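You operate a simulated robot arm through the tools that you are given. There is no shell and no other tool. Be economical: measure what you need, move in short steps, check, and stop when the job is done.

The job below is to be done with a simulated robot arm. You get a single attempt, and the scene is never put back.

JOB
Fetch the teal bore plug and set it on top of the orange roll. Take the 20 green filter from the top of the wall bench and put it on the lower shelf of the wall bench. Put two of the purple cans from the top of the wall bench on the shelf of the orange bench. Open the wall bench drawer, put the green card from the top of the wall bench in the inside of the wall bench drawer and shut the drawer again. Pull the gauge box lid open. Do these in any order. Set down upright: green filter, purple can.

Only the result counts: the job must be done as asked and must still hold three seconds after the hand-in. Knocking over, shifting, dropping, spilling or breaking anything else fails it. Lids that push on must go on centred and level and be pressed home; caps that screw on are set level and turned clockwise until they are tight.

ROBOT AND FRAMES
A 7-joint arm with a vacuum gripper on a trunk, on a base that drives. Base frame: it is fixed to the floor where the robot stands at the start and does not move with it; the origin is under the middle of the robot, x ahead of it, y to its left, z up. Readings come in m, rad, newtons and seconds.
With the tool pointing down near the work surface it reaches from about 0.1 to 0.62 m from the robot's upright axis, wherever it stands. Its first joint turns from -1.204 to 3.002 rad. Places, roughly: gauge box lid [-15.2, -4.1, 0.9]; inside of the wall bench drawer [0.6, -0.1, 0.7]; lower shelf of the wall bench [0.7, -0.1, 0.2]; orange roll (8x8x8 cm) [0.5, 0.3, 0.9]; shelf of the orange bench [0.7, 1.1, 0.2]; teal bore plug (4x4x4 cm) [0.5, 0, 0.9]; wall bench drawer [0.6, -0.1, 0.8]. Payload 1.06 kg.
Tool frame: the origin (TCP) lies in the middle of the cups' lips, and z points out of the cups. The gripper has 1 cup of 0.024 m across, covering 0.024 by 0.024 m (tool x, y); the bellows give 0.008 m. With the vacuum on, a cup seals on a smooth face that it is pressed against (1 to 4 N); it does not hold porous or soft things. The pull reaches 23 N.
Orientation is that of the tool frame in the base frame, as [roll, pitch, yaw] about the fixed x, y, z axes, in that order (R = Rz(yaw) Ry(pitch) Rx(roll)). With the cups facing straight down, the tool's x points along the base's -x, its y along +y and its z along -z.

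CONTROLS
- The arm moves only by the tool jog_arm. Its argument "targets" is text: rows parted by semicolons, each of 6 numbers parted by spaces: the shift along the base's x, y, z in units of 500 mm (1.0 is 500 mm), then the turn, a rotation vector about the base's x, y, z in units of 90 degrees (1.0 is 90 degrees). In form: x y z wx wy wz; .... A call has 1 to 8 rows; each row is the pose to reach, as a shift and turn from the pose commanded when the call began. "vacuum" is the vacuum: 1 switches it on, 0 off, set as the call begins (left out, the last holds). A call with a number of a shift or a turn outside -1 to 1 is refused whole. Each row takes 0.2 s and may step no farther than 0.05 m and 0.15 rad from the row before; otherwise, or with a gripper value out of range, the whole call is refused. Where a pose cannot be reached the arm comes as near as it can. A force on the tool above 40 N (or 10 N above the force at the start of the call, whichever is more), or a blocked arm, ends the call early, and 0.2 s more pass. The pull builds up within a second once a cup has sealed. Time passes only in rows, and 0.2 s behind the last, so rows that repeat a pose give it time. The reply holds the time, the measured pose of the TCP, the force on the tool along the base axes and the pull of the vacuum, in the units named above and with some noise, with the torque about the TCP (base axes, N m) and any sound that the robot's microphone picked up.
- Cameras (640 x 400 px; columns grow to the right, rows downward): "scene" is now at [0.1797, -0.004, 1.187]; the picture's right is [-0.04, -1.00, 0.00], its down [-0.56, 0.02, -0.83] and it looks along [0.83, -0.03, -0.56] (base axes); focal length 214 px, centre (320, 200). "wrist" rides on the gripper at [0.078, 0.019, -0.096] in the tool frame; the picture's right is [-0.23, 0.97, 0.00], its down [-0.71, -0.17, -0.69] and it looks along [-0.67, -0.16, 0.73] (tool axes); focal length 243 px, centre (320, 200). There is no depth. A picture from a camera that has moved, and an enlarged one, comes with that camera's place and axes in the base frame and with its lens.
- camera(camera): a new picture of that camera. It takes no simulated time.
- raise_lower(by): slides the trunk up (or, below 0, down) by that many m; the arm and the scene camera ride with it, the base frame stays. It gives what a move gives, with no picture.
- steer(legs): drives the robot by 1 to 6 legs, each [ahead, left, turn to the left] in m, m and rad, along the robot's own axes; the way and the turn of a leg run together, so that a leg with both is an arc; at most 1.5 m and 3.142 rad a leg. The arm and the cameras ride along, it lands a little off, and it stops where it bumps. It gives what a move gives.
- head_to(pan, tilt): turns the head with the scene camera to pan (to the left, within 1.396 rad either way) and tilt (down, from -0.506 to 1.204), counted from straight ahead of the robot. It gives what a move gives.
- enlarge(camera, box): a new picture of the part [left, top, right, bottom] of that camera's present view, enlarged. It takes no simulated time.
- close_job(): hands the job in; it is judged then, once.

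Go step by step. Nothing tells you exact positions but the pictures and the camera data: compare them with the known pose of the tool, close in by small moves and look again before you grip or let go. The budget is 196 turns and 174 pictures, counting those below and the enlarged ones. Unless the task says otherwise, let go and move clear before handing in.

The tools are called after ">>>" as name(argument=value, ...) on one line, values as JSON. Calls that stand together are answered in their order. jog_arm: Moves the arm, as the interface text tells. Its arguments: {"type":"object","properties":{"targets":{"type":"string"},"vacuum":{"type":"number"}},"required":["targets"]} The other tools are called the same way: raise_lower (by) slides the trunk up or down; steer (legs) drives the base; head_to (pan, tilt) turns the head that bears the scene camera; camera (camera) takes a picture; enlarge (camera, box) takes an enlarged picture of a part of a camera's view; close_job () hands the job in.

At the start:

```text
clock: 0.0
tool_pos: [0.2738, 0.0454, 1.2006]
tcp_rot: [3.135, 0.0, 3.125]
force: [19.6, 85.5, 16.8]
ft_torque: [-8.45, 3.21, -6.8]
pull: 0.2
trunk travel left (down, up): [-0.35, 0.142]
robot x, y, heading: [-0.0044, -0.0029, 0.001]
head pan, tilt: [0.119, 0.588]
```

scene: 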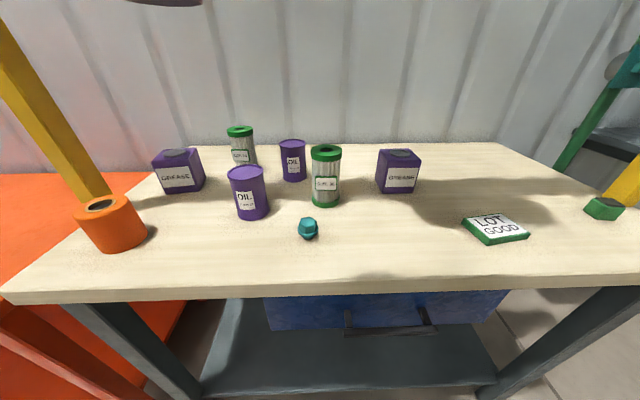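
wrist: 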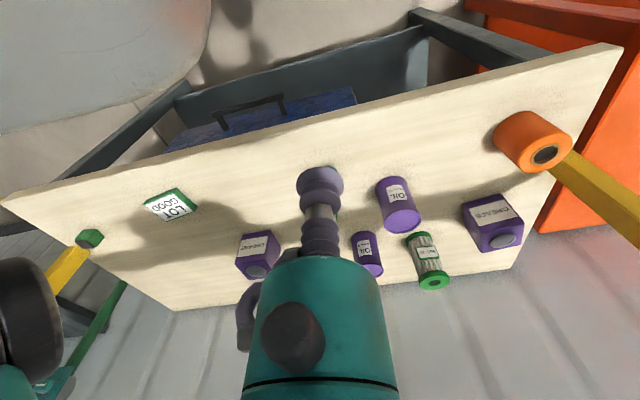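

I see the bench with two green filters, two round purple cans and two purple grease boxes, the teal plug, the orange roll and the green card. I'll enlarge to read the labels.

>>> enlarge(camera="scene", box=[140, 110, 360, 248])

>>> enlarge(camera="scene", box=[360, 130, 640, 305])

```text
2.90 times, centred on (250, 179) of scene
camera zoom: at [0.1797, -0.004, 1.187], right [-0.04, -1.0, 0.0], down [-0.56, 0.02, -0.83], along [0.83, -0.03, -0.56], focal length 622 px, centre (523, 261)
```

zoom: 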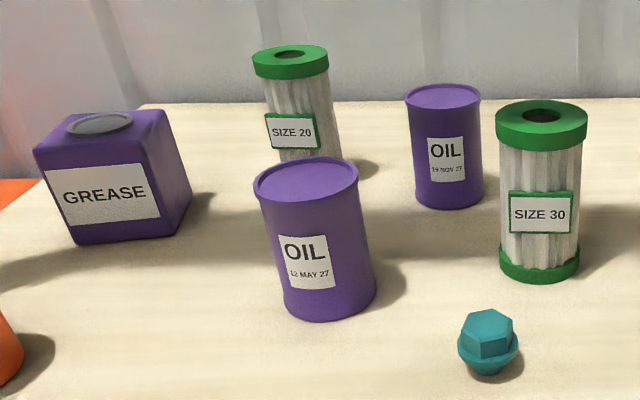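

```text
2.29 times, centred on (500, 218) of scene
camera zoom: at [0.1797, -0.004, 1.187], right [-0.04, -1.0, 0.0], down [-0.56, 0.02, -0.83], along [0.83, -0.03, -0.56], focal length 490 px, centre (-91, 160)
```

zoom: 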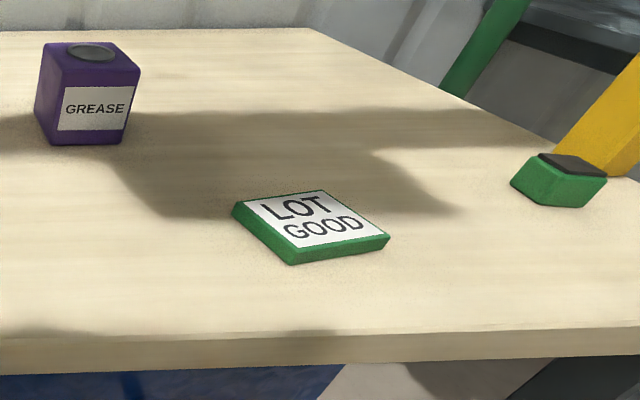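

The 20 filter is the far-left one, and the OIL cylinders are the purple cans. The plug is at about (0.477, 0.008), so I'll move the tool above it and look with the wrist camera.

>>> jog_arm(targets="0.068 -0.012 -0.05 0 0 0; 0.135 -0.023 -0.1 0 0 0; 0.203 -0.035 -0.15 0 0 0; 0.271 -0.047 -0.2 0 0 0; 0.338 -0.058 -0.25 0 0 0; 0.4 -0.07 -0.3 0 0 0")

>>> camera(camera="wrist")

>>> camera(camera="scene")

```text
clock: 1.4
tool_pos: [0.4736, 0.0112, 1.0498]
tcp_rot: [3.136, 0.0, 3.125]
force: [0.9, -0.1, 0.2]
ft_torque: [-0.02, -0.03, 0.01]
pull: 0.2
trunk travel left (down, up): [-0.35, 0.142]
robot x, y, heading: [-0.0005, -0.0, 0.003]
head pan, tilt: [0.119, 0.588]
```

```text
169 pictures are left
camera wrist: at [0.3964, 0.0305, 1.145], right [0.25, 0.97, 0.01], down [0.7, -0.19, 0.68], along [0.66, -0.17, -0.73], focal length 243 px, centre (320, 200)
```

wrist: 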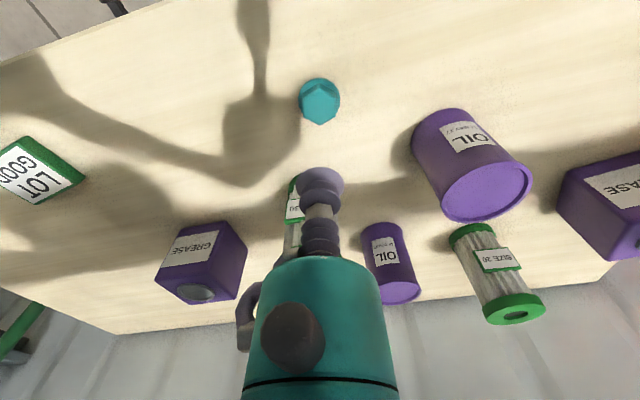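

```text
168 pictures are left
camera scene: at [0.1795, 0.0095, 1.1874], right [0.12, -0.99, 0.0], down [-0.55, -0.07, -0.83], along [0.83, 0.1, -0.56], focal length 214 px, centre (320, 200)
```

scene: 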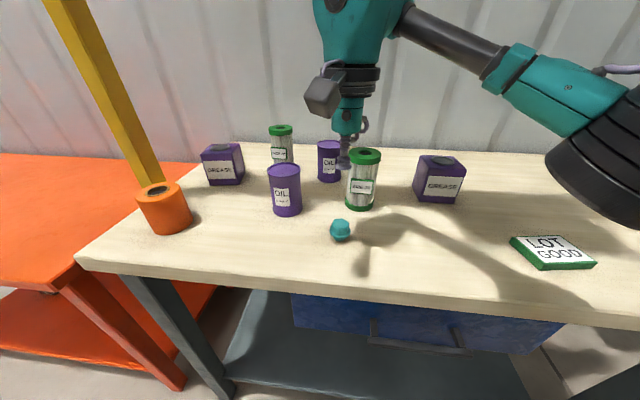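

The plug is right beneath the tool. I'm descending with the vacuum on.

>>> jog_arm(targets="0.002 -0.001 -0.08 0 0 0; 0.004 -0.001 -0.16 0 0 0; 0.004 -0.001 -0.2 0 0 0; 0.004 -0.001 -0.205 0 0 0", vacuum=1)

>>> camera(camera="wrist")

```text
clock: 2.4
tool_pos: [0.4751, 0.0105, 0.9468]
tcp_rot: [3.137, 0.001, 3.125]
force: [0.5, 0.4, -0.1]
ft_torque: [0.01, -0.05, -0.01]
pull: 0.0
trunk travel left (down, up): [-0.35, 0.142]
robot x, y, heading: [-0.0047, 0.0008, -0.002]
head pan, tilt: [0.119, 0.588]
```

```text
167 pictures are left
camera wrist: at [0.3981, 0.0296, 1.042], right [0.25, 0.97, 0.01], down [0.7, -0.19, 0.68], along [0.66, -0.17, -0.73], focal length 243 px, centre (320, 200)
```

wrist: 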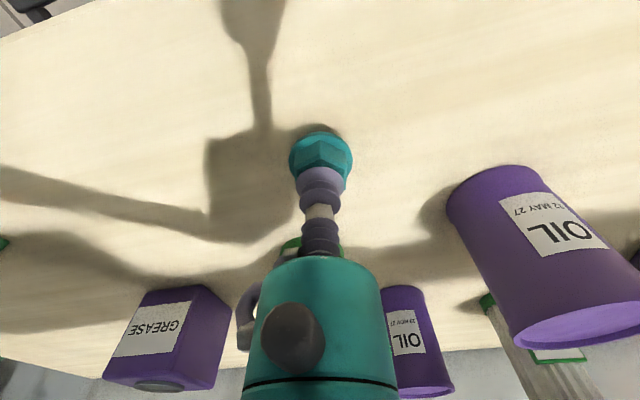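

Nearly touching and centred. Going down in 2 mm steps.

>>> jog_arm(targets="0 0 -0.004 0 0 0; 0 0 -0.008 0 0 0; 0 0 -0.012 0 0 0; 0 0 -0.016 0 0 0; 0 0 -0.016 0 0 0")

```text
clock: 3.6
tool_pos: [0.4757, 0.009, 0.9394]
tcp_rot: [3.135, -0.002, 3.125]
force: [0.4, 0.6, -0.1]
ft_torque: [-0.01, -0.01, 0.01]
pull: 0.0
trunk travel left (down, up): [-0.35, 0.142]
robot x, y, heading: [0.0012, 0.0001, 0.0]
head pan, tilt: [0.119, 0.588]
```

>>> jog_arm(targets="0 0 -0.004 0 0 0; 0 0 -0.008 0 0 0; 0 0 -0.012 0 0 0; 0 0 -0.012 0 0 0")

>>> camera(camera="wrist")

```text
clock: 4.6
tool_pos: [0.4748, 0.0095, 0.9355]
tcp_rot: [3.136, 0.0, 3.125]
force: [-0.7, -0.3, 1.7]
ft_torque: [-0.01, -0.02, 0.03]
pull: 0.1
trunk travel left (down, up): [-0.35, 0.142]
robot x, y, heading: [0.0017, 0.0007, -0.0]
head pan, tilt: [0.119, 0.588]
```

```text
166 pictures are left
camera wrist: at [0.398, 0.0289, 1.0288], right [0.25, 0.97, 0.01], down [0.7, -0.19, 0.68], along [0.66, -0.17, -0.73], focal length 243 px, centre (320, 200)
```

wrist: 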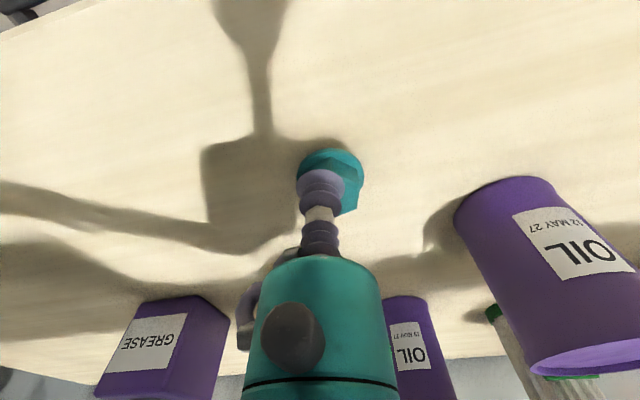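

Contact, but no seal, and the plug seems about 5 mm to +y of the cup. Lifting a little to look.

>>> jog_arm(targets="0 0 0.02 0 0 0; 0 0 0.04 0 0 0")

>>> enlarge(camera="wrist", box=[220, 80, 420, 205])

>>> enlarge(camera="scene", box=[260, 150, 420, 250])

```text
clock: 5.2
tool_pos: [0.475, 0.0095, 0.9537]
tcp_rot: [3.138, 0.001, 3.125]
force: [-0.4, 1.2, 0.5]
ft_torque: [-0.04, -0.04, -0.05]
pull: 0.1
trunk travel left (down, up): [-0.35, 0.142]
robot x, y, heading: [-0.002, 0.0017, -0.003]
head pan, tilt: [0.119, 0.588]
```

```text
3.20 times, centred on (320, 142) of wrist
camera zoom: at [0.3982, 0.0294, 1.0489], right [0.25, 0.97, 0.01], down [0.7, -0.19, 0.68], along [0.66, -0.17, -0.73], focal length 776 px, centre (320, 384)
```

zoom: 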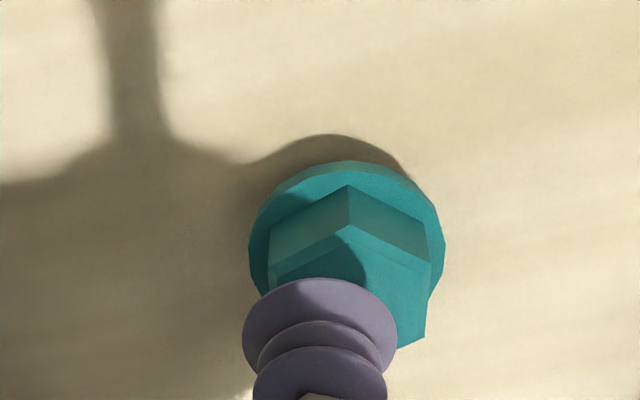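

```text
4.00 times, centred on (340, 200) of scene
camera zoom: at [0.1792, 0.0096, 1.1875], right [0.12, -0.99, 0.0], down [-0.55, -0.07, -0.83], along [0.83, 0.1, -0.56], focal length 858 px, centre (240, 200)
```

zoom: 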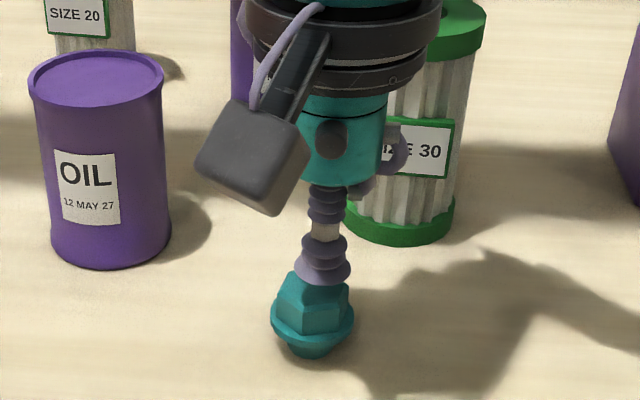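

The plug's centre is about (0.480, 0.014), so I'm shifting +5 mm in x and y, then pressing again.

>>> jog_arm(targets="0.009 0.01 0 0 0 0; 0.009 0.01 -0.02 0 0 0; 0.009 0.01 -0.03 0 0 0; 0.009 0.01 -0.038 0 0 0; 0.009 0.01 -0.042 0 0 0; 0.009 0.01 -0.042 0 0 0; 0.009 0.01 -0.042 0 0 0")

>>> enlarge(camera="wrist", box=[220, 100, 420, 225])

```text
clock: 6.8
tool_pos: [0.4794, 0.015, 0.9332]
tcp_rot: [3.137, 0.001, 3.124]
force: [-0.5, 0.8, 2.1]
ft_torque: [0.01, -0.01, 0.01]
pull: 0.1
trunk travel left (down, up): [-0.35, 0.142]
robot x, y, heading: [-0.0046, 0.0002, -0.0]
head pan, tilt: [0.119, 0.588]
```

```text
3.20 times, centred on (320, 162) of wrist
camera zoom: at [0.4024, 0.0345, 1.0279], right [0.25, 0.97, 0.01], down [0.7, -0.19, 0.68], along [0.66, -0.17, -0.73], focal length 776 px, centre (320, 320)
```

zoom: 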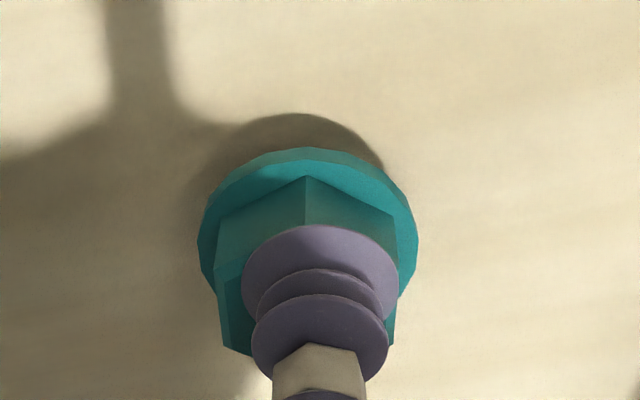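

The cup overshot in y by about 2 mm and could go about 2 mm further in x. Correcting.

>>> jog_arm(targets="0 0 0.014 0 0 0; 0.004 -0.0045 0.014 0 0 0; 0.004 -0.0045 0.004 0 0 0; 0.004 -0.0045 -0.002 0 0 0; 0.004 -0.0045 -0.004 0 0 0; 0.004 -0.0045 -0.004 0 0 0", vacuum=1)

>>> enlarge(camera="wrist", box=[220, 100, 420, 225])

```text
clock: 8.2
tool_pos: [0.4815, 0.0124, 0.9315]
tcp_rot: [3.135, 0.001, 3.124]
force: [1.4, 0.9, 17.2]
ft_torque: [-0.07, -0.1, 0.01]
pull: 23.6
trunk travel left (down, up): [-0.35, 0.142]
robot x, y, heading: [-0.0017, -0.0001, 0.0]
head pan, tilt: [0.119, 0.588]
```

```text
3.20 times, centred on (320, 162) of wrist
camera zoom: at [0.4042, 0.032, 1.0263], right [0.25, 0.97, 0.01], down [0.7, -0.19, 0.69], along [0.66, -0.17, -0.73], focal length 776 px, centre (320, 320)
```

zoom: 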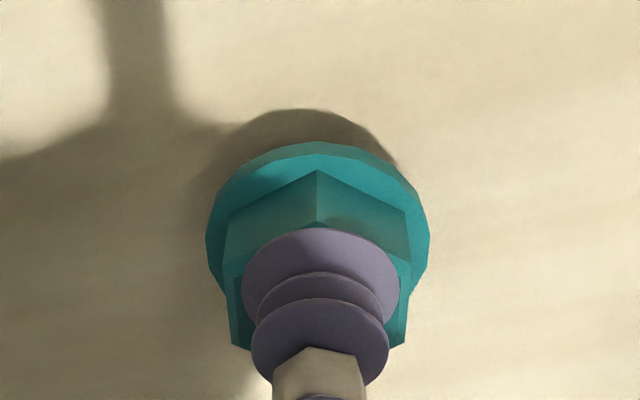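

Sealed. Lifting and moving toward the roll.

>>> jog_arm(targets="0 0 0.08 0 0 0; 0 0 0.17 0 0 0; 0 0 0.26 0 0 0; 0 0.09 0.28 0 0 0; 0 0.18 0.28 0 0 0; 0 0.27 0.28 0 0 0; 0 0.36 0.28 0 0 0; 0 0.45 0.28 0 0 0")

>>> camera(camera="wrist")

>>> camera(camera="scene")

```text
clock: 10.0
tool_pos: [0.4707, 0.1691, 1.0685]
tcp_rot: [3.137, 0.0, 3.124]
force: [-0.3, -0.2, 0.1]
ft_torque: [-0.01, -0.01, 0.0]
pull: 22.9
out of reach, approached as far as the arm can: row 7, 8
trunk travel left (down, up): [-0.35, 0.142]
robot x, y, heading: [0.0016, 0.0015, -0.002]
head pan, tilt: [0.119, 0.588]
```

```text
161 pictures are left
camera wrist: at [0.3931, 0.1881, 1.1616], right [0.25, 0.97, 0.01], down [0.7, -0.19, 0.68], along [0.66, -0.17, -0.73], focal length 243 px, centre (320, 200)
```

wrist: 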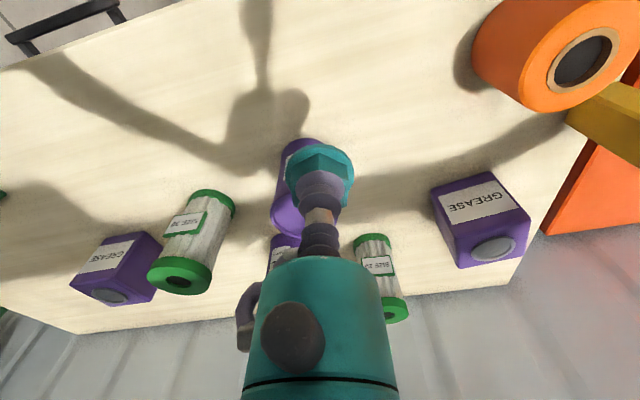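

```text
160 pictures are left
camera scene: at [0.1791, 0.0097, 1.1875], right [0.12, -0.99, 0.0], down [-0.55, -0.07, -0.83], along [0.83, 0.1, -0.55], focal length 214 px, centre (320, 200)
```

scene: 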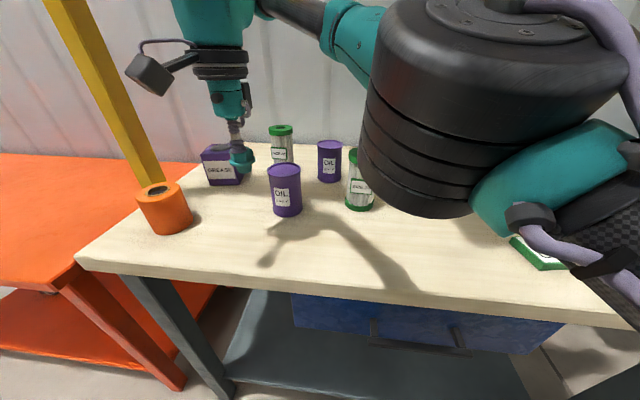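

The arm can't reach that far left, so I'll pull the tool back a bit and then drive left 0.25 m.

>>> jog_arm(targets="0 -0.09 0 0 0 0; 0 -0.18 0.02 0 0 0; 0 -0.24 0.04 0 0 0")

>>> head_to(pan=1.0, tilt=0.7)

>>> camera(camera="scene")

```text
clock: 10.8
tool_pos: [0.4691, 0.049, 1.0871]
tcp_rot: [3.137, 0.0, 3.125]
force: [0.0, 0.2, -0.2]
ft_torque: [0.0, -0.02, -0.01]
pull: 22.9
trunk travel left (down, up): [-0.35, 0.142]
robot x, y, heading: [0.0022, 0.0, -0.001]
head pan, tilt: [0.119, 0.588]
```

```text
clock: 12.0
tool_pos: [0.468, 0.0489, 1.0869]
tcp_rot: [3.137, 0.001, 3.125]
force: [-0.3, -1.0, -0.9]
ft_torque: [-0.01, -0.01, -0.01]
pull: 23.2
trunk travel left (down, up): [-0.35, 0.142]
robot x, y, heading: [0.0017, 0.0031, -0.0]
head pan, tilt: [1.0, 0.7]
```

```text
159 pictures are left
camera scene: at [0.1371, 0.0706, 1.1778], right [0.84, -0.54, 0.0], down [-0.35, -0.54, -0.77], along [0.41, 0.64, -0.64], focal length 214 px, centre (320, 200)
```

scene: 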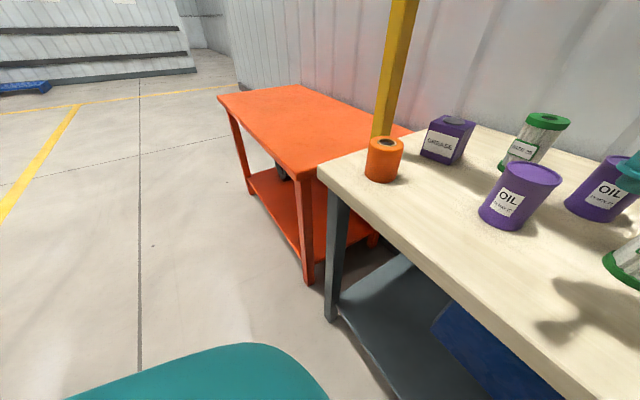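

Path left is clear. Driving left.

>>> steer(legs=[[0, 0.25, 0]])

>>> head_to(pan=0.3, tilt=0.6)

>>> camera(camera="wrist")

>>> camera(camera="scene")

```text
clock: 13.8
tool_pos: [0.4703, 0.3001, 1.0873]
tcp_rot: [3.137, -0.001, 3.121]
force: [0.0, 0.2, -1.0]
ft_torque: [-0.02, 0.02, -0.02]
pull: 22.7
trunk travel left (down, up): [-0.35, 0.142]
robot x, y, heading: [-0.0015, 0.2537, 0.0]
head pan, tilt: [1.0, 0.7]
```

```text
clock: 14.9
tool_pos: [0.4702, 0.2997, 1.0865]
tcp_rot: [3.136, -0.001, 3.122]
force: [-0.5, -0.7, 0.5]
ft_torque: [0.02, 0.04, 0.04]
pull: 22.8
trunk travel left (down, up): [-0.35, 0.142]
robot x, y, heading: [-0.0046, 0.2553, -0.002]
head pan, tilt: [0.3, 0.6]
```

```text
158 pictures are left
camera wrist: at [0.3923, 0.3204, 1.1814], right [0.25, 0.97, 0.01], down [0.7, -0.19, 0.68], along [0.66, -0.17, -0.73], focal length 243 px, centre (320, 200)
```

wrist: 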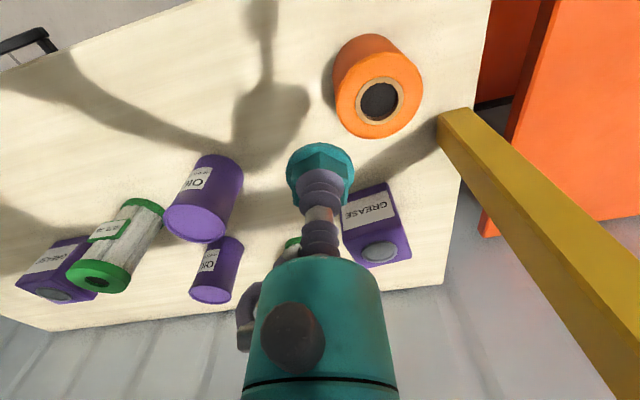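

```text
157 pictures are left
camera scene: at [0.1758, 0.2769, 1.1864], right [0.29, -0.96, 0.0], down [-0.54, -0.17, -0.82], along [0.79, 0.24, -0.57], focal length 214 px, centre (320, 200)
```

scene: 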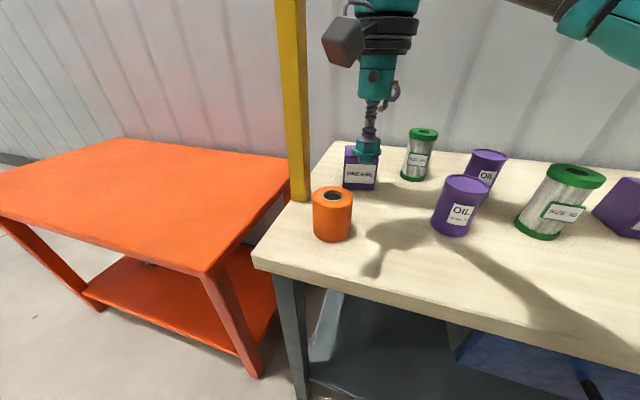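

The roll's bore centre is at about (0.483, 0.351). Moving over it.

>>> jog_arm(targets="0.013 0.05 0 0 0 0; 0.026 0.102 0 0 0 0; 0.026 0.102 -0.06 0 0 0; 0.026 0.102 -0.06 0 0 0")

>>> camera(camera="wrist")

>>> enlarge(camera="scene", box=[250, 130, 410, 230])

```text
clock: 15.9
tool_pos: [0.4832, 0.3495, 1.0553]
tcp_rot: [3.135, -0.001, 3.123]
force: [0.3, 0.1, -0.6]
ft_torque: [0.01, 0.01, 0.0]
pull: 23.4
trunk travel left (down, up): [-0.35, 0.142]
robot x, y, heading: [0.0003, 0.252, -0.001]
head pan, tilt: [0.3, 0.6]
```

```text
156 pictures are left
camera wrist: at [0.4067, 0.3696, 1.1508], right [0.25, 0.97, 0.01], down [0.7, -0.19, 0.68], along [0.66, -0.17, -0.73], focal length 243 px, centre (320, 200)
```

wrist: 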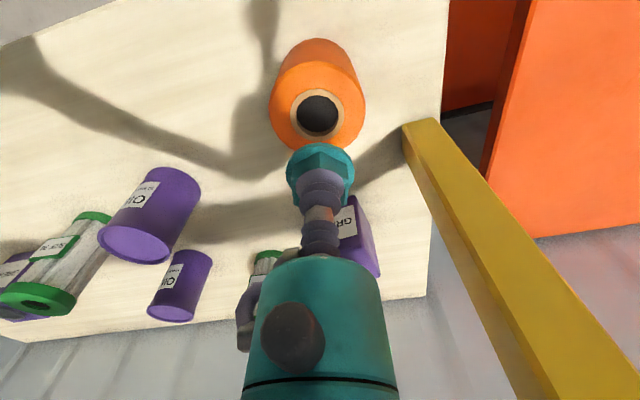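

```text
4.00 times, centred on (330, 180) of scene
camera zoom: at [0.1758, 0.2769, 1.1864], right [0.29, -0.96, 0.0], down [-0.54, -0.17, -0.83], along [0.79, 0.24, -0.56], focal length 858 px, centre (280, 280)
```

zoom: 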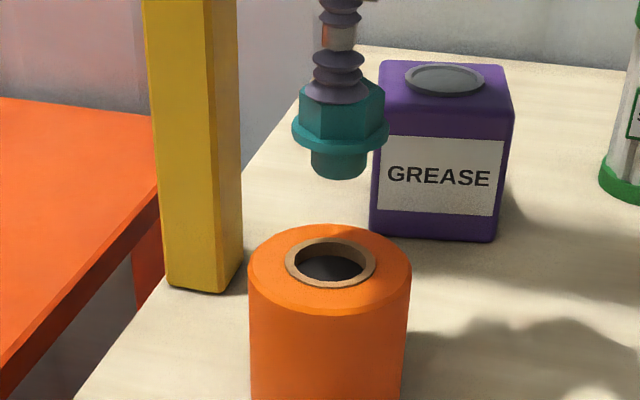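

Almost centred. Lowering close to the rim and checking again.

>>> jog_arm(targets="0 0.002 -0.03 0 0 0; -0.001 0.002 -0.06 0 0 0; -0.001 0.002 -0.06 0 0 0")

>>> enlarge(camera="wrist", box=[220, 70, 420, 195])

>>> enlarge(camera="scene", box=[270, 130, 398, 210])

```text
clock: 16.7
tool_pos: [0.4826, 0.3529, 1.0271]
tcp_rot: [3.137, -0.001, 3.122]
force: [-0.3, 0.8, -0.1]
ft_torque: [0.0, -0.01, -0.02]
pull: 23.1
trunk travel left (down, up): [-0.35, 0.142]
robot x, y, heading: [-0.0015, 0.2487, -0.002]
head pan, tilt: [0.3, 0.6]
```

```text
3.20 times, centred on (320, 132) of wrist
camera zoom: at [0.4053, 0.3723, 1.1217], right [0.25, 0.97, 0.01], down [0.7, -0.19, 0.68], along [0.66, -0.17, -0.73], focal length 776 px, centre (320, 416)
```

zoom: 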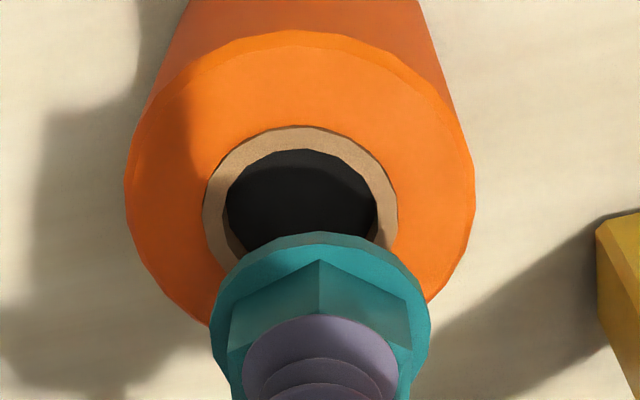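

```text
5.00 times, centred on (334, 170) of scene
camera zoom: at [0.1758, 0.2769, 1.1864], right [0.29, -0.96, 0.0], down [-0.54, -0.17, -0.83], along [0.79, 0.24, -0.56], focal length 1072 px, centre (250, 350)
```

zoom: 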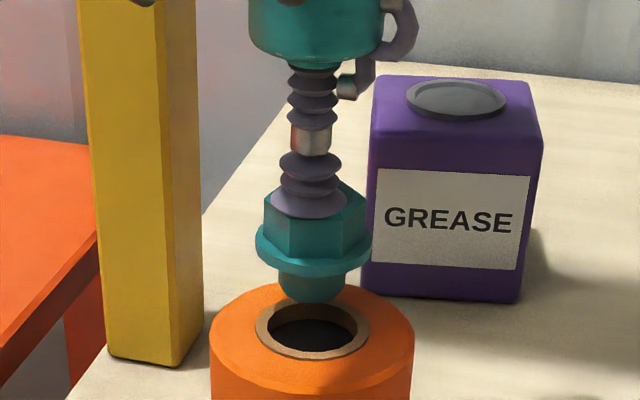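

Small correction of −2 mm in y and −1 mm in x, then lowering into the bore.

>>> jog_arm(targets="-0.003 -0.004 0 0 0 0; -0.003 -0.004 -0.014 0 0 0; -0.003 -0.004 -0.028 0 0 0; -0.003 -0.004 -0.028 0 0 0")

>>> enlarge(camera="wrist", box=[220, 70, 420, 195])

>>> enlarge(camera="scene", box=[270, 130, 398, 210])

```text
clock: 17.7
tool_pos: [0.4807, 0.3501, 1.0144]
tcp_rot: [3.134, 0.0, 3.122]
force: [1.3, -0.3, 8.4]
ft_torque: [0.01, -0.09, 0.02]
pull: 22.6
trunk travel left (down, up): [-0.35, 0.142]
robot x, y, heading: [0.0014, 0.2502, 0.001]
head pan, tilt: [0.3, 0.6]
```

```text
3.20 times, centred on (320, 132) of wrist
camera zoom: at [0.4031, 0.37, 1.1085], right [0.25, 0.97, 0.01], down [0.7, -0.19, 0.69], along [0.66, -0.17, -0.73], focal length 776 px, centre (320, 416)
```

zoom: 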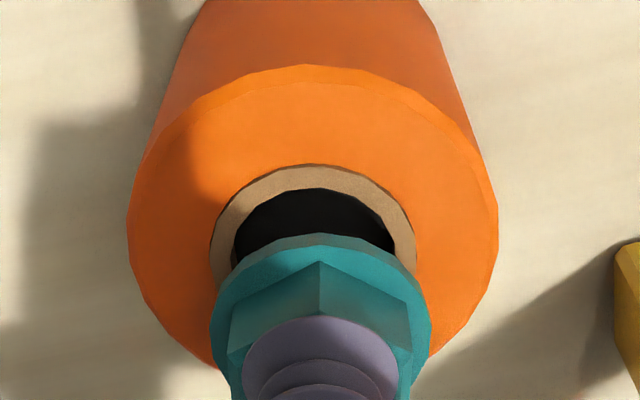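

```text
5.00 times, centred on (334, 170) of scene
camera zoom: at [0.1754, 0.2768, 1.1866], right [0.29, -0.96, 0.0], down [-0.54, -0.17, -0.83], along [0.79, 0.24, -0.56], focal length 1072 px, centre (250, 350)
```

zoom: 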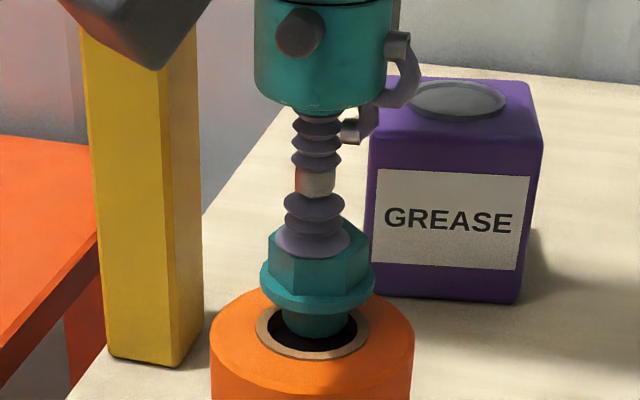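

There's contact at z 1.014, about stub-bottom height. Testing whether the stub is on the rim: lift slightly, shift 1.5 mm, lower again.

>>> jog_arm(targets="0 0 0.01 0 0 0; 0.004 -0.002 0.01 0 0 0; 0.004 -0.002 0.002 0 0 0; 0.004 -0.002 -0.003 0 0 0; 0.004 -0.002 -0.003 0 0 0")

>>> enlarge(camera="scene", box=[290, 160, 370, 210])

```text
clock: 18.9
tool_pos: [0.4826, 0.3485, 1.0129]
tcp_rot: [3.134, 0.002, 3.122]
force: [0.9, 0.6, 16.8]
ft_torque: [0.01, -0.1, 0.01]
pull: 22.1
trunk travel left (down, up): [-0.35, 0.142]
robot x, y, heading: [0.0004, 0.2476, -0.003]
head pan, tilt: [0.3, 0.6]
```

```text
8.00 times, centred on (330, 185) of scene
camera zoom: at [0.1748, 0.2768, 1.1867], right [0.29, -0.96, 0.0], down [-0.54, -0.17, -0.83], along [0.79, 0.24, -0.56], focal length 1716 px, centre (240, 320)
```

zoom: 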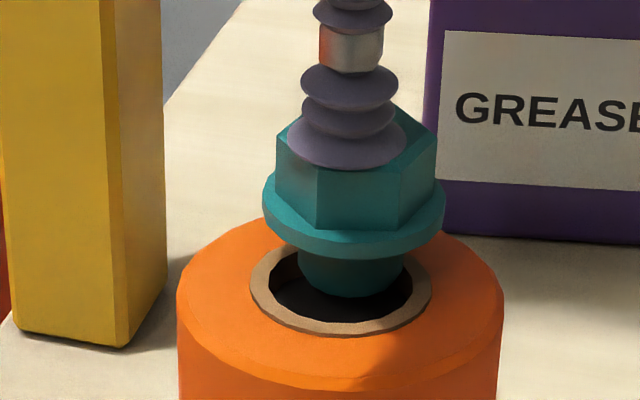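

The view shows the stub about 5–6 mm too far back (+x) and 2 mm to the right, resting on the rear rim. Shifting −x 5.5 mm and +y 2 mm.

>>> jog_arm(targets="0 0 0.014 0 0 0; -0.011 0.004 0.016 0 0 0; -0.011 0.004 0.006 0 0 0; -0.011 0.004 -0.002 0 0 0; -0.011 0.004 -0.006 0 0 0; -0.011 0.004 -0.006 0 0 0")

>>> enlarge(camera="scene", box=[290, 160, 370, 210])

```text
clock: 20.3
tool_pos: [0.4757, 0.3513, 1.0094]
tcp_rot: [3.136, 0.002, 3.123]
force: [1.7, 1.1, 20.2]
ft_torque: [0.09, -0.13, 0.0]
pull: 22.2
trunk travel left (down, up): [-0.35, 0.142]
robot x, y, heading: [-0.0005, 0.2527, -0.002]
head pan, tilt: [0.3, 0.6]
```

```text
8.00 times, centred on (330, 185) of scene
camera zoom: at [0.1748, 0.2768, 1.1867], right [0.29, -0.96, 0.0], down [-0.54, -0.17, -0.83], along [0.79, 0.24, -0.56], focal length 1716 px, centre (240, 320)
```

zoom: 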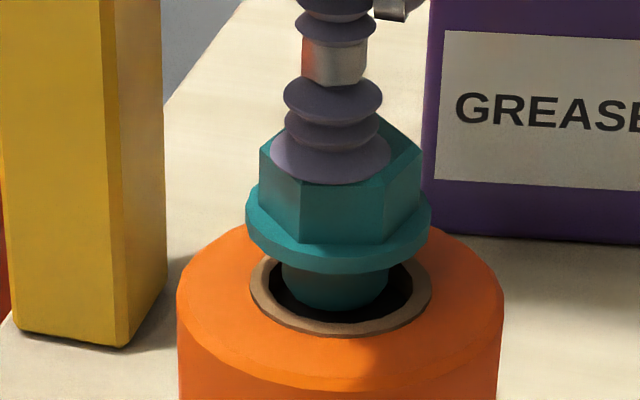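

The stub is now centred over the bore and rests level (the roll is solid to contact there). Easing the pressure, releasing and lifting.

>>> jog_arm(targets="0 0 0.004 0 0 0; 0 0 0.007 0 0 0; 0 0 0.007 0 0 0")

>>> jog_arm(targets="0 0 0 0 0 0; 0 0 0 0 0 0; 0 0 0 0 0 0; 0 0 0 0 0 0; 0 0 0.01 0 0 0; 0 0 0.03 0 0 0; 0 0 0.1 0 0 0", vacuum=0)

>>> enlarge(camera="scene", box=[270, 140, 398, 220])

```text
clock: 21.1
tool_pos: [0.4775, 0.3518, 1.0107]
tcp_rot: [3.134, -0.001, 3.122]
force: [-1.4, 0.7, -0.2]
ft_torque: [0.0, -0.04, 0.02]
pull: 23.1
trunk travel left (down, up): [-0.35, 0.142]
robot x, y, heading: [0.0019, 0.2511, -0.002]
head pan, tilt: [0.3, 0.6]
```

```text
clock: 22.7
tool_pos: [0.4759, 0.3521, 1.0615]
tcp_rot: [3.137, -0.001, 3.123]
force: [-0.3, -1.2, -0.7]
ft_torque: [-0.02, 0.0, -0.04]
pull: 0.1
trunk travel left (down, up): [-0.35, 0.142]
robot x, y, heading: [0.0012, 0.2553, -0.0]
head pan, tilt: [0.3, 0.6]
```

```text
5.00 times, centred on (334, 180) of scene
camera zoom: at [0.1756, 0.277, 1.1864], right [0.29, -0.96, 0.0], down [-0.54, -0.17, -0.83], along [0.79, 0.24, -0.56], focal length 1072 px, centre (250, 300)
```

zoom: 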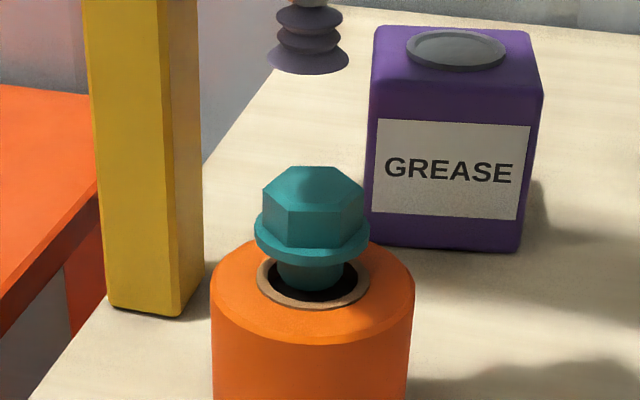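

The plug sits level on the roll. Next I'll retract the arm, drive right to the drawer's middle and look at the drawer front.

>>> jog_arm(targets="0 0 0.1 0 0 0; 0 0 0.2 0 0 0; -0.1 -0.02 0.22 0 0 0; -0.2 -0.04 0.24 0 0 0; -0.3 -0.06 0.26 0 0 0; -0.4 -0.08 0.28 0 0 0")

>>> steer(legs=[[-0.12, 0, 0], [0, -0.4, 0]])

>>> head_to(pan=0.0, tilt=0.9)

>>> camera(camera="scene")

>>> camera(camera="wrist")

```text
refused: row 3 steps farther than a row can; nothing moved
```

```text
clock: 26.0
tool_pos: [0.3558, -0.048, 1.0618]
tcp_rot: [3.137, 0.0, 3.116]
force: [0.4, 0.3, 0.0]
ft_torque: [0.01, -0.01, 0.01]
pull: 0.1
trunk travel left (down, up): [-0.35, 0.142]
robot x, y, heading: [-0.1205, -0.1498, -0.009]
head pan, tilt: [0.3, 0.6]
```

```text
clock: 26.8
tool_pos: [0.354, -0.0464, 1.0615]
tcp_rot: [3.136, -0.001, 3.117]
force: [0.5, -0.5, 0.0]
ft_torque: [0.0, -0.03, -0.02]
pull: 0.0
trunk travel left (down, up): [-0.35, 0.142]
robot x, y, heading: [-0.1193, -0.1436, -0.008]
head pan, tilt: [0.0, 0.901]
```

```text
147 pictures are left
camera scene: at [0.0446, -0.1473, 1.1617], right [-0.01, -1.0, 0.0], down [-0.78, 0.0, -0.62], along [0.62, 0.0, -0.78], focal length 214 px, centre (320, 200)
```

scene: 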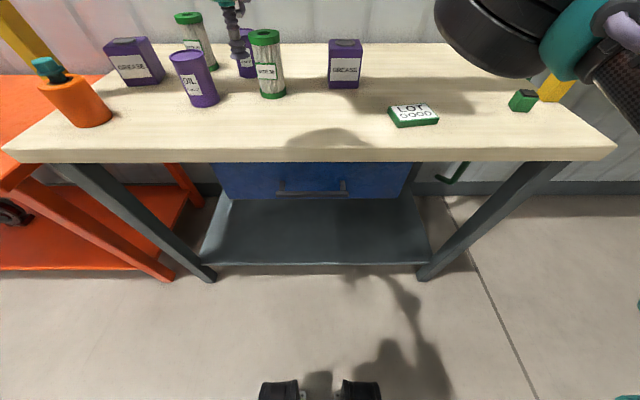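

```text
146 pictures are left
camera wrist: at [0.2769, -0.0274, 1.1566], right [0.26, 0.97, 0.01], down [0.7, -0.19, 0.68], along [0.66, -0.17, -0.73], focal length 243 px, centre (320, 200)
```

wrist: 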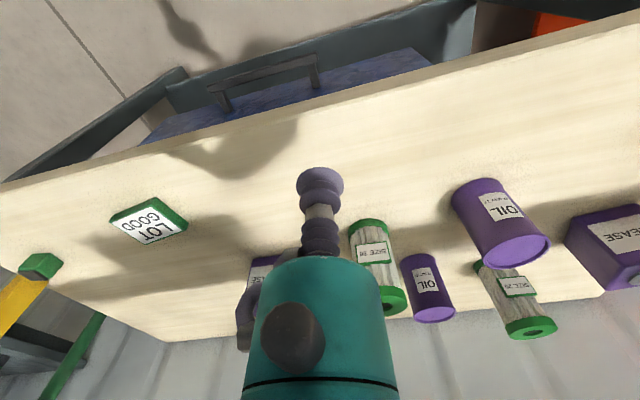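

The drawer face is around x 0.43, z 0.69–0.86, with the handle low in the middle. I'll turn the tool to point forward (+x), keeping it back from the bench.

>>> jog_arm(targets="-0.02 -0.02 0.02 0 -0.09 0; -0.04 -0.04 0.04 0 -0.18 0; -0.06 -0.06 0.06 0 -0.27 0; -0.08 -0.08 0.08 0 -0.36 0; -0.1 -0.1 0.08 0 -0.45 0; -0.1 -0.12 0.08 0 -0.54 0; -0.1 -0.14 0.08 0 -0.63 0; -0.1 -0.15 0.08 0 -0.72 0")

>>> jog_arm(targets="0 0 0 0 -0.09 0; 0 0 0 0 -0.18 0; 0 0 0 0 -0.28 0")

>>> camera(camera="scene")

>>> camera(camera="wrist")

```text
clock: 28.6
tool_pos: [0.3044, -0.1226, 1.1012]
tcp_rot: [3.086, 1.131, 3.083]
force: [1.2, 0.2, 0.5]
ft_torque: [0.01, -0.03, 0.01]
pull: 0.1
trunk travel left (down, up): [-0.35, 0.142]
robot x, y, heading: [-0.122, -0.1439, -0.007]
head pan, tilt: [0.0, 0.901]
```

```text
refused: row 3 steps farther than a row can; nothing moved
```

```text
145 pictures are left
camera scene: at [0.0445, -0.1473, 1.1616], right [-0.01, -1.0, 0.0], down [-0.78, 0.01, -0.62], along [0.62, 0.0, -0.78], focal length 214 px, centre (320, 200)
```

scene: 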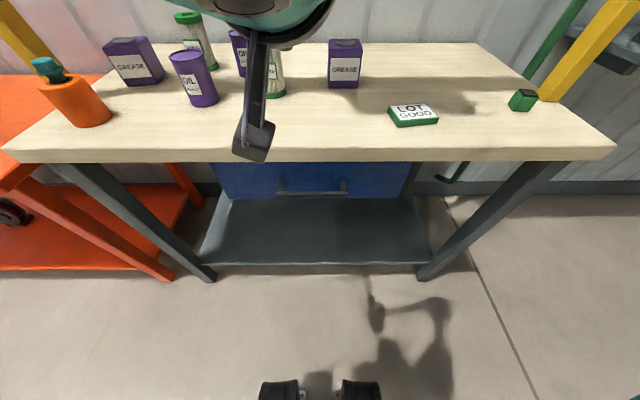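

```text
144 pictures are left
camera wrist: at [0.1854, -0.1024, 1.0709], right [0.1, 0.97, 0.24], down [-0.32, -0.19, 0.93], along [0.94, -0.17, 0.29], focal length 243 px, centre (320, 200)
```

wrist: 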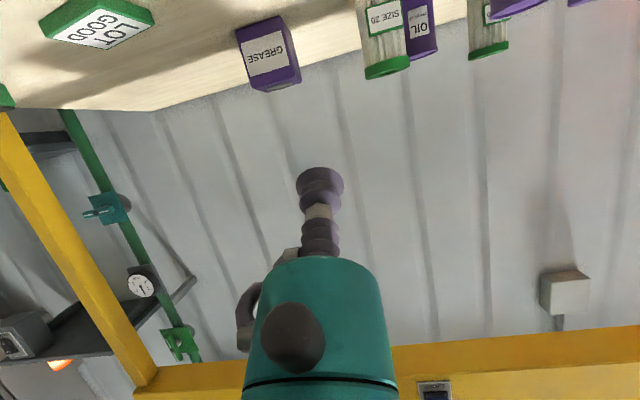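

Completing the rotation to horizontal.

>>> jog_arm(targets="0 0 0 0 -0.093 0; 0 0 0 0 -0.186 0; 0 0 0 0 -0.279 0; 0 0 0 0 -0.279 0")

>>> camera(camera="scene")

```text
clock: 29.6
tool_pos: [0.3049, -0.1227, 1.1019]
tcp_rot: [1.523, 1.546, 1.527]
force: [0.6, -0.3, -0.3]
ft_torque: [-0.01, -0.01, 0.0]
pull: 0.1
trunk travel left (down, up): [-0.35, 0.142]
robot x, y, heading: [-0.1238, -0.1413, -0.006]
head pan, tilt: [0.0, 0.901]
```

```text
143 pictures are left
camera scene: at [0.0446, -0.1474, 1.1616], right [-0.01, -1.0, 0.0], down [-0.78, 0.01, -0.62], along [0.62, 0.0, -0.78], focal length 214 px, centre (320, 200)
```

scene: 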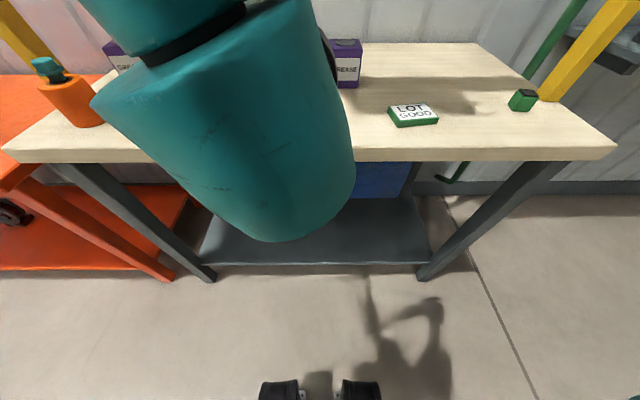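

Lowering the trunk in steps, watching the arm against the bench edge.

>>> raise_lower(by=-0.12)

>>> camera(camera="scene")

>>> camera(camera="wrist")

```text
clock: 31.1
tool_pos: [0.3042, -0.1227, 0.9832]
tcp_rot: [1.568, 1.548, 1.574]
force: [0.5, -0.6, 0.0]
ft_torque: [0.02, 0.04, -0.03]
pull: 0.1
trunk travel left (down, up): [-0.23, 0.262]
robot x, y, heading: [-0.1211, -0.1461, -0.012]
head pan, tilt: [0.0, 0.901]
```

```text
142 pictures are left
camera scene: at [0.0717, -0.1475, 1.0437], right [-0.01, -1.0, 0.0], down [-0.78, 0.01, -0.62], along [0.62, 0.0, -0.78], focal length 214 px, centre (320, 200)
```

scene: 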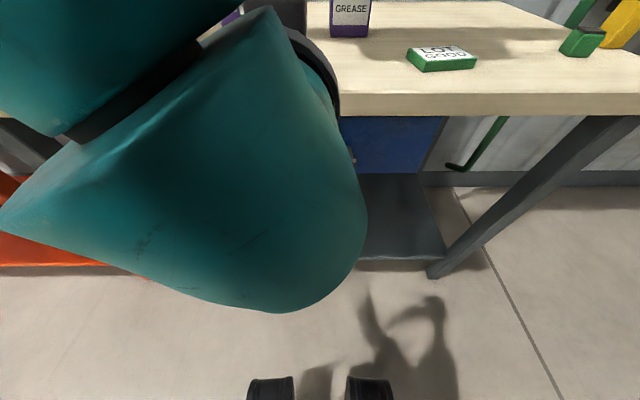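

```text
141 pictures are left
camera wrist: at [0.2089, -0.1024, 0.9034], right [-0.01, 0.97, 0.26], down [-0.68, -0.19, 0.7], along [0.73, -0.17, 0.66], focal length 243 px, centre (320, 200)
```

wrist: 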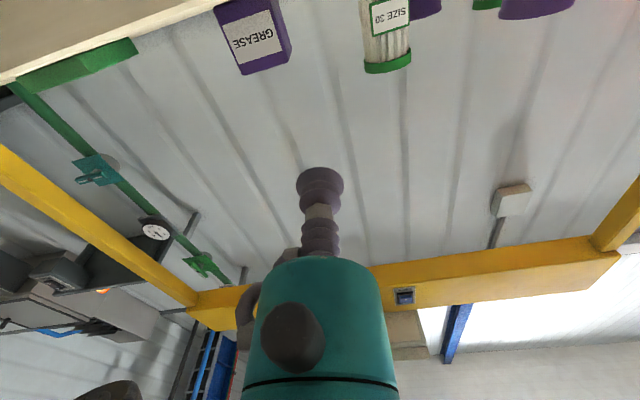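

>>> raise_lower(by=-0.18)

>>> head_to(pan=-0.5, tilt=0.5)

>>> camera(camera="scene")

>>> camera(camera="wrist")

```text
clock: 33.1
tool_pos: [0.3386, -0.1231, 0.7611]
tcp_rot: [2.895, 1.466, 2.901]
force: [0.6, 0.2, -0.5]
ft_torque: [-0.01, 0.02, 0.01]
pull: 0.1
trunk travel left (down, up): [-0.05, 0.442]
robot x, y, heading: [-0.1234, -0.1472, -0.008]
head pan, tilt: [0.0, 0.901]
```

```text
clock: 34.0
tool_pos: [0.3388, -0.1223, 0.7611]
tcp_rot: [2.896, 1.468, 2.905]
force: [0.2, 0.1, -0.3]
ft_torque: [0.03, 0.01, 0.03]
pull: 0.0
trunk travel left (down, up): [-0.05, 0.442]
robot x, y, heading: [-0.122, -0.1459, -0.007]
head pan, tilt: [-0.499, 0.499]
```

```text
140 pictures are left
camera scene: at [0.1381, -0.1914, 0.8786], right [-0.48, -0.88, 0.0], down [-0.42, 0.23, -0.88], along [0.77, -0.42, -0.48], focal length 214 px, centre (320, 200)
```

scene: 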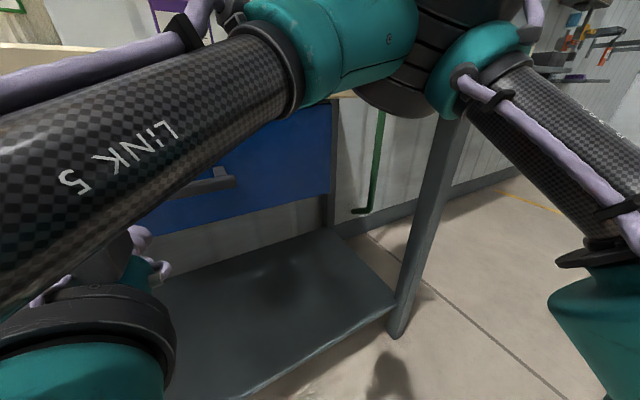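

```text
139 pictures are left
camera wrist: at [0.2362, -0.1023, 0.6929], right [0.02, 0.97, 0.26], down [-0.61, -0.19, 0.77], along [0.79, -0.17, 0.59], focal length 243 px, centre (320, 200)
```

wrist: 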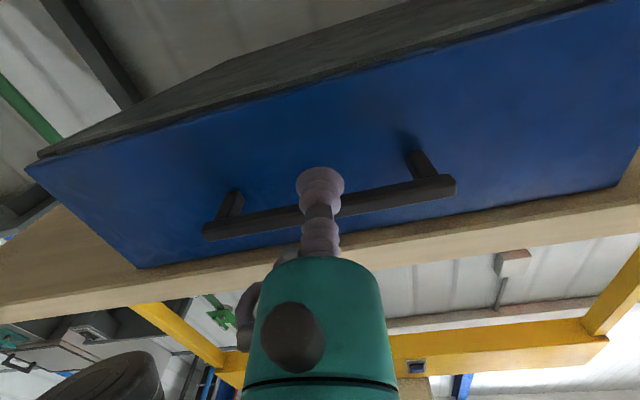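

The drawer face is at about x 0.40 and z 0.725–0.86, with the handle bar at z ≈ 0.795. The cup at z ≈ 0.757 is just below the bar, so I'm levelling the tool and advancing.

>>> jog_arm(targets="0 0 -0.004 0 -0.06 0; 0.04 0 -0.006 0 -0.06 0; 0.07 0 -0.006 0 -0.06 0; 0.07 0 -0.006 0 -0.06 0", vacuum=1)

>>> camera(camera="wrist")

```text
clock: 35.0
tool_pos: [0.3743, -0.1229, 0.7577]
tcp_rot: [1.833, 1.543, 1.837]
force: [0.0, 0.1, 0.2]
ft_torque: [-0.03, 0.03, 0.02]
pull: 0.2
out of reach, approached as far as the arm can: row 1
trunk travel left (down, up): [-0.05, 0.442]
robot x, y, heading: [-0.1222, -0.1454, -0.007]
head pan, tilt: [-0.499, 0.499]
```

```text
138 pictures are left
camera wrist: at [0.279, -0.1024, 0.6799], right [0.0, 0.97, 0.26], down [-0.68, -0.19, 0.71], along [0.73, -0.17, 0.66], focal length 243 px, centre (320, 200)
```

wrist: 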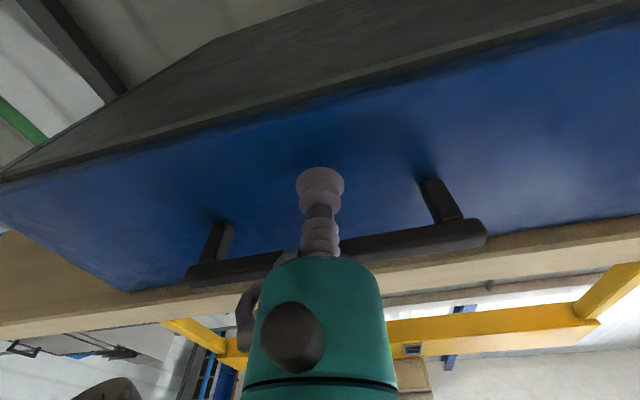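

>>> jog_arm(targets="0.02 0 0 0 0 0; 0.03 0 0 0 0 0; 0.04 0 0 0 0 0; 0.048 0 0 0 0 0; 0.054 0 0 0 0 0; 0.06 0 0 0 0 0; 0.06 0 0 0 0 0; 0.06 0 0 0 0 0")

>>> camera(camera="wrist")

```text
clock: 36.9
tool_pos: [0.4022, -0.1231, 0.7588]
tcp_rot: [1.911, 1.545, 1.919]
force: [-33.2, -2.3, -14.9]
ft_torque: [0.08, -0.32, -0.04]
pull: 23.3
trunk travel left (down, up): [-0.05, 0.442]
robot x, y, heading: [-0.1188, -0.1472, -0.012]
head pan, tilt: [-0.499, 0.499]
```

```text
137 pictures are left
camera wrist: at [0.3059, -0.1026, 0.6801], right [-0.01, 0.97, 0.26], down [-0.68, -0.19, 0.71], along [0.74, -0.17, 0.66], focal length 243 px, centre (320, 200)
```

wrist: 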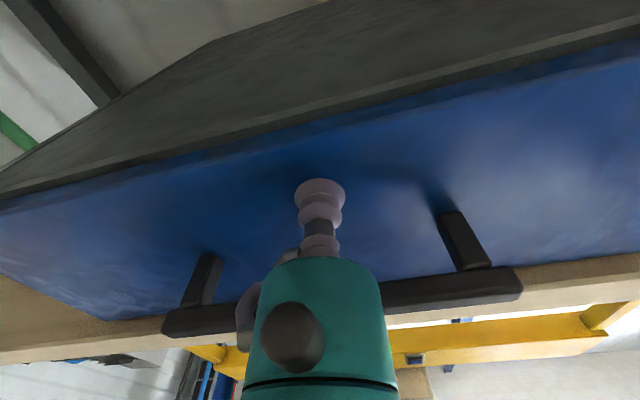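

Sealed on the drawer front. Pulling gently.

>>> jog_arm(targets="-0.02 0 0.006 0 0 0; -0.04 0 0.006 0 0 0; -0.06 0 0.006 0 0 0; -0.1 0 0.006 0 0 0; -0.14 0 0.006 0 0 0; -0.14 0 0.006 0 0 0")

>>> camera(camera="wrist")

```text
clock: 38.2
tool_pos: [0.3543, -0.1223, 0.7584]
tcp_rot: [1.86, 1.544, 1.87]
force: [-0.4, 1.3, 10.2]
ft_torque: [-0.02, 0.06, -0.02]
pull: 23.5
out of reach, approached as far as the arm can: row 4, 5, 6
trunk travel left (down, up): [-0.05, 0.442]
robot x, y, heading: [-0.1243, -0.1418, -0.006]
head pan, tilt: [-0.499, 0.499]
```

```text
136 pictures are left
camera wrist: at [0.2593, -0.1021, 0.6803], right [-0.01, 0.97, 0.26], down [-0.68, -0.2, 0.71], along [0.74, -0.17, 0.66], focal length 243 px, centre (320, 200)
```

wrist: 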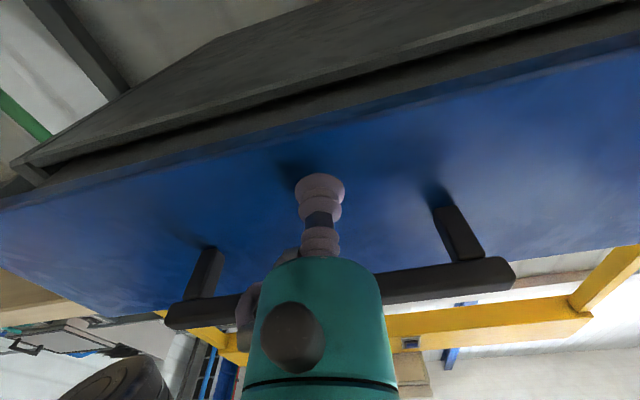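

Opening. I'll drive the base back to pull it further.

>>> steer(legs=[[-0.1, 0, 0], [-0.1, 0, 0]])

>>> camera(camera="wrist")

>>> camera(camera="scene")

```text
clock: 40.2
tool_pos: [0.1536, -0.1211, 0.7589]
tcp_rot: [1.888, 1.543, 1.895]
force: [-1.4, -6.0, -0.4]
ft_torque: [0.01, 0.0, 0.0]
pull: 22.6
trunk travel left (down, up): [-0.05, 0.442]
robot x, y, heading: [-0.3228, -0.1434, -0.011]
head pan, tilt: [-0.499, 0.499]
```

```text
135 pictures are left
camera wrist: at [0.058, -0.1014, 0.6801], right [-0.01, 0.97, 0.26], down [-0.68, -0.2, 0.71], along [0.74, -0.17, 0.66], focal length 243 px, centre (320, 200)
```

wrist: 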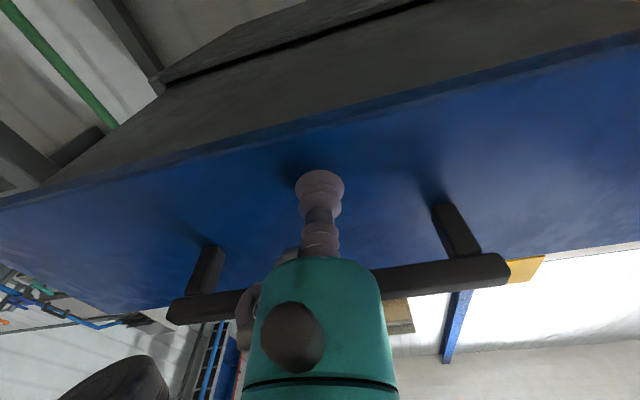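

```text
134 pictures are left
camera scene: at [-0.0638, -0.1906, 0.8787], right [-0.48, -0.87, 0.0], down [-0.42, 0.23, -0.88], along [0.77, -0.43, -0.48], focal length 214 px, centre (320, 200)
```

scene: 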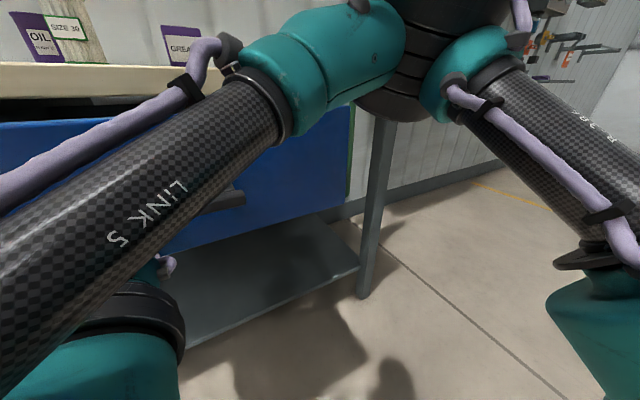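

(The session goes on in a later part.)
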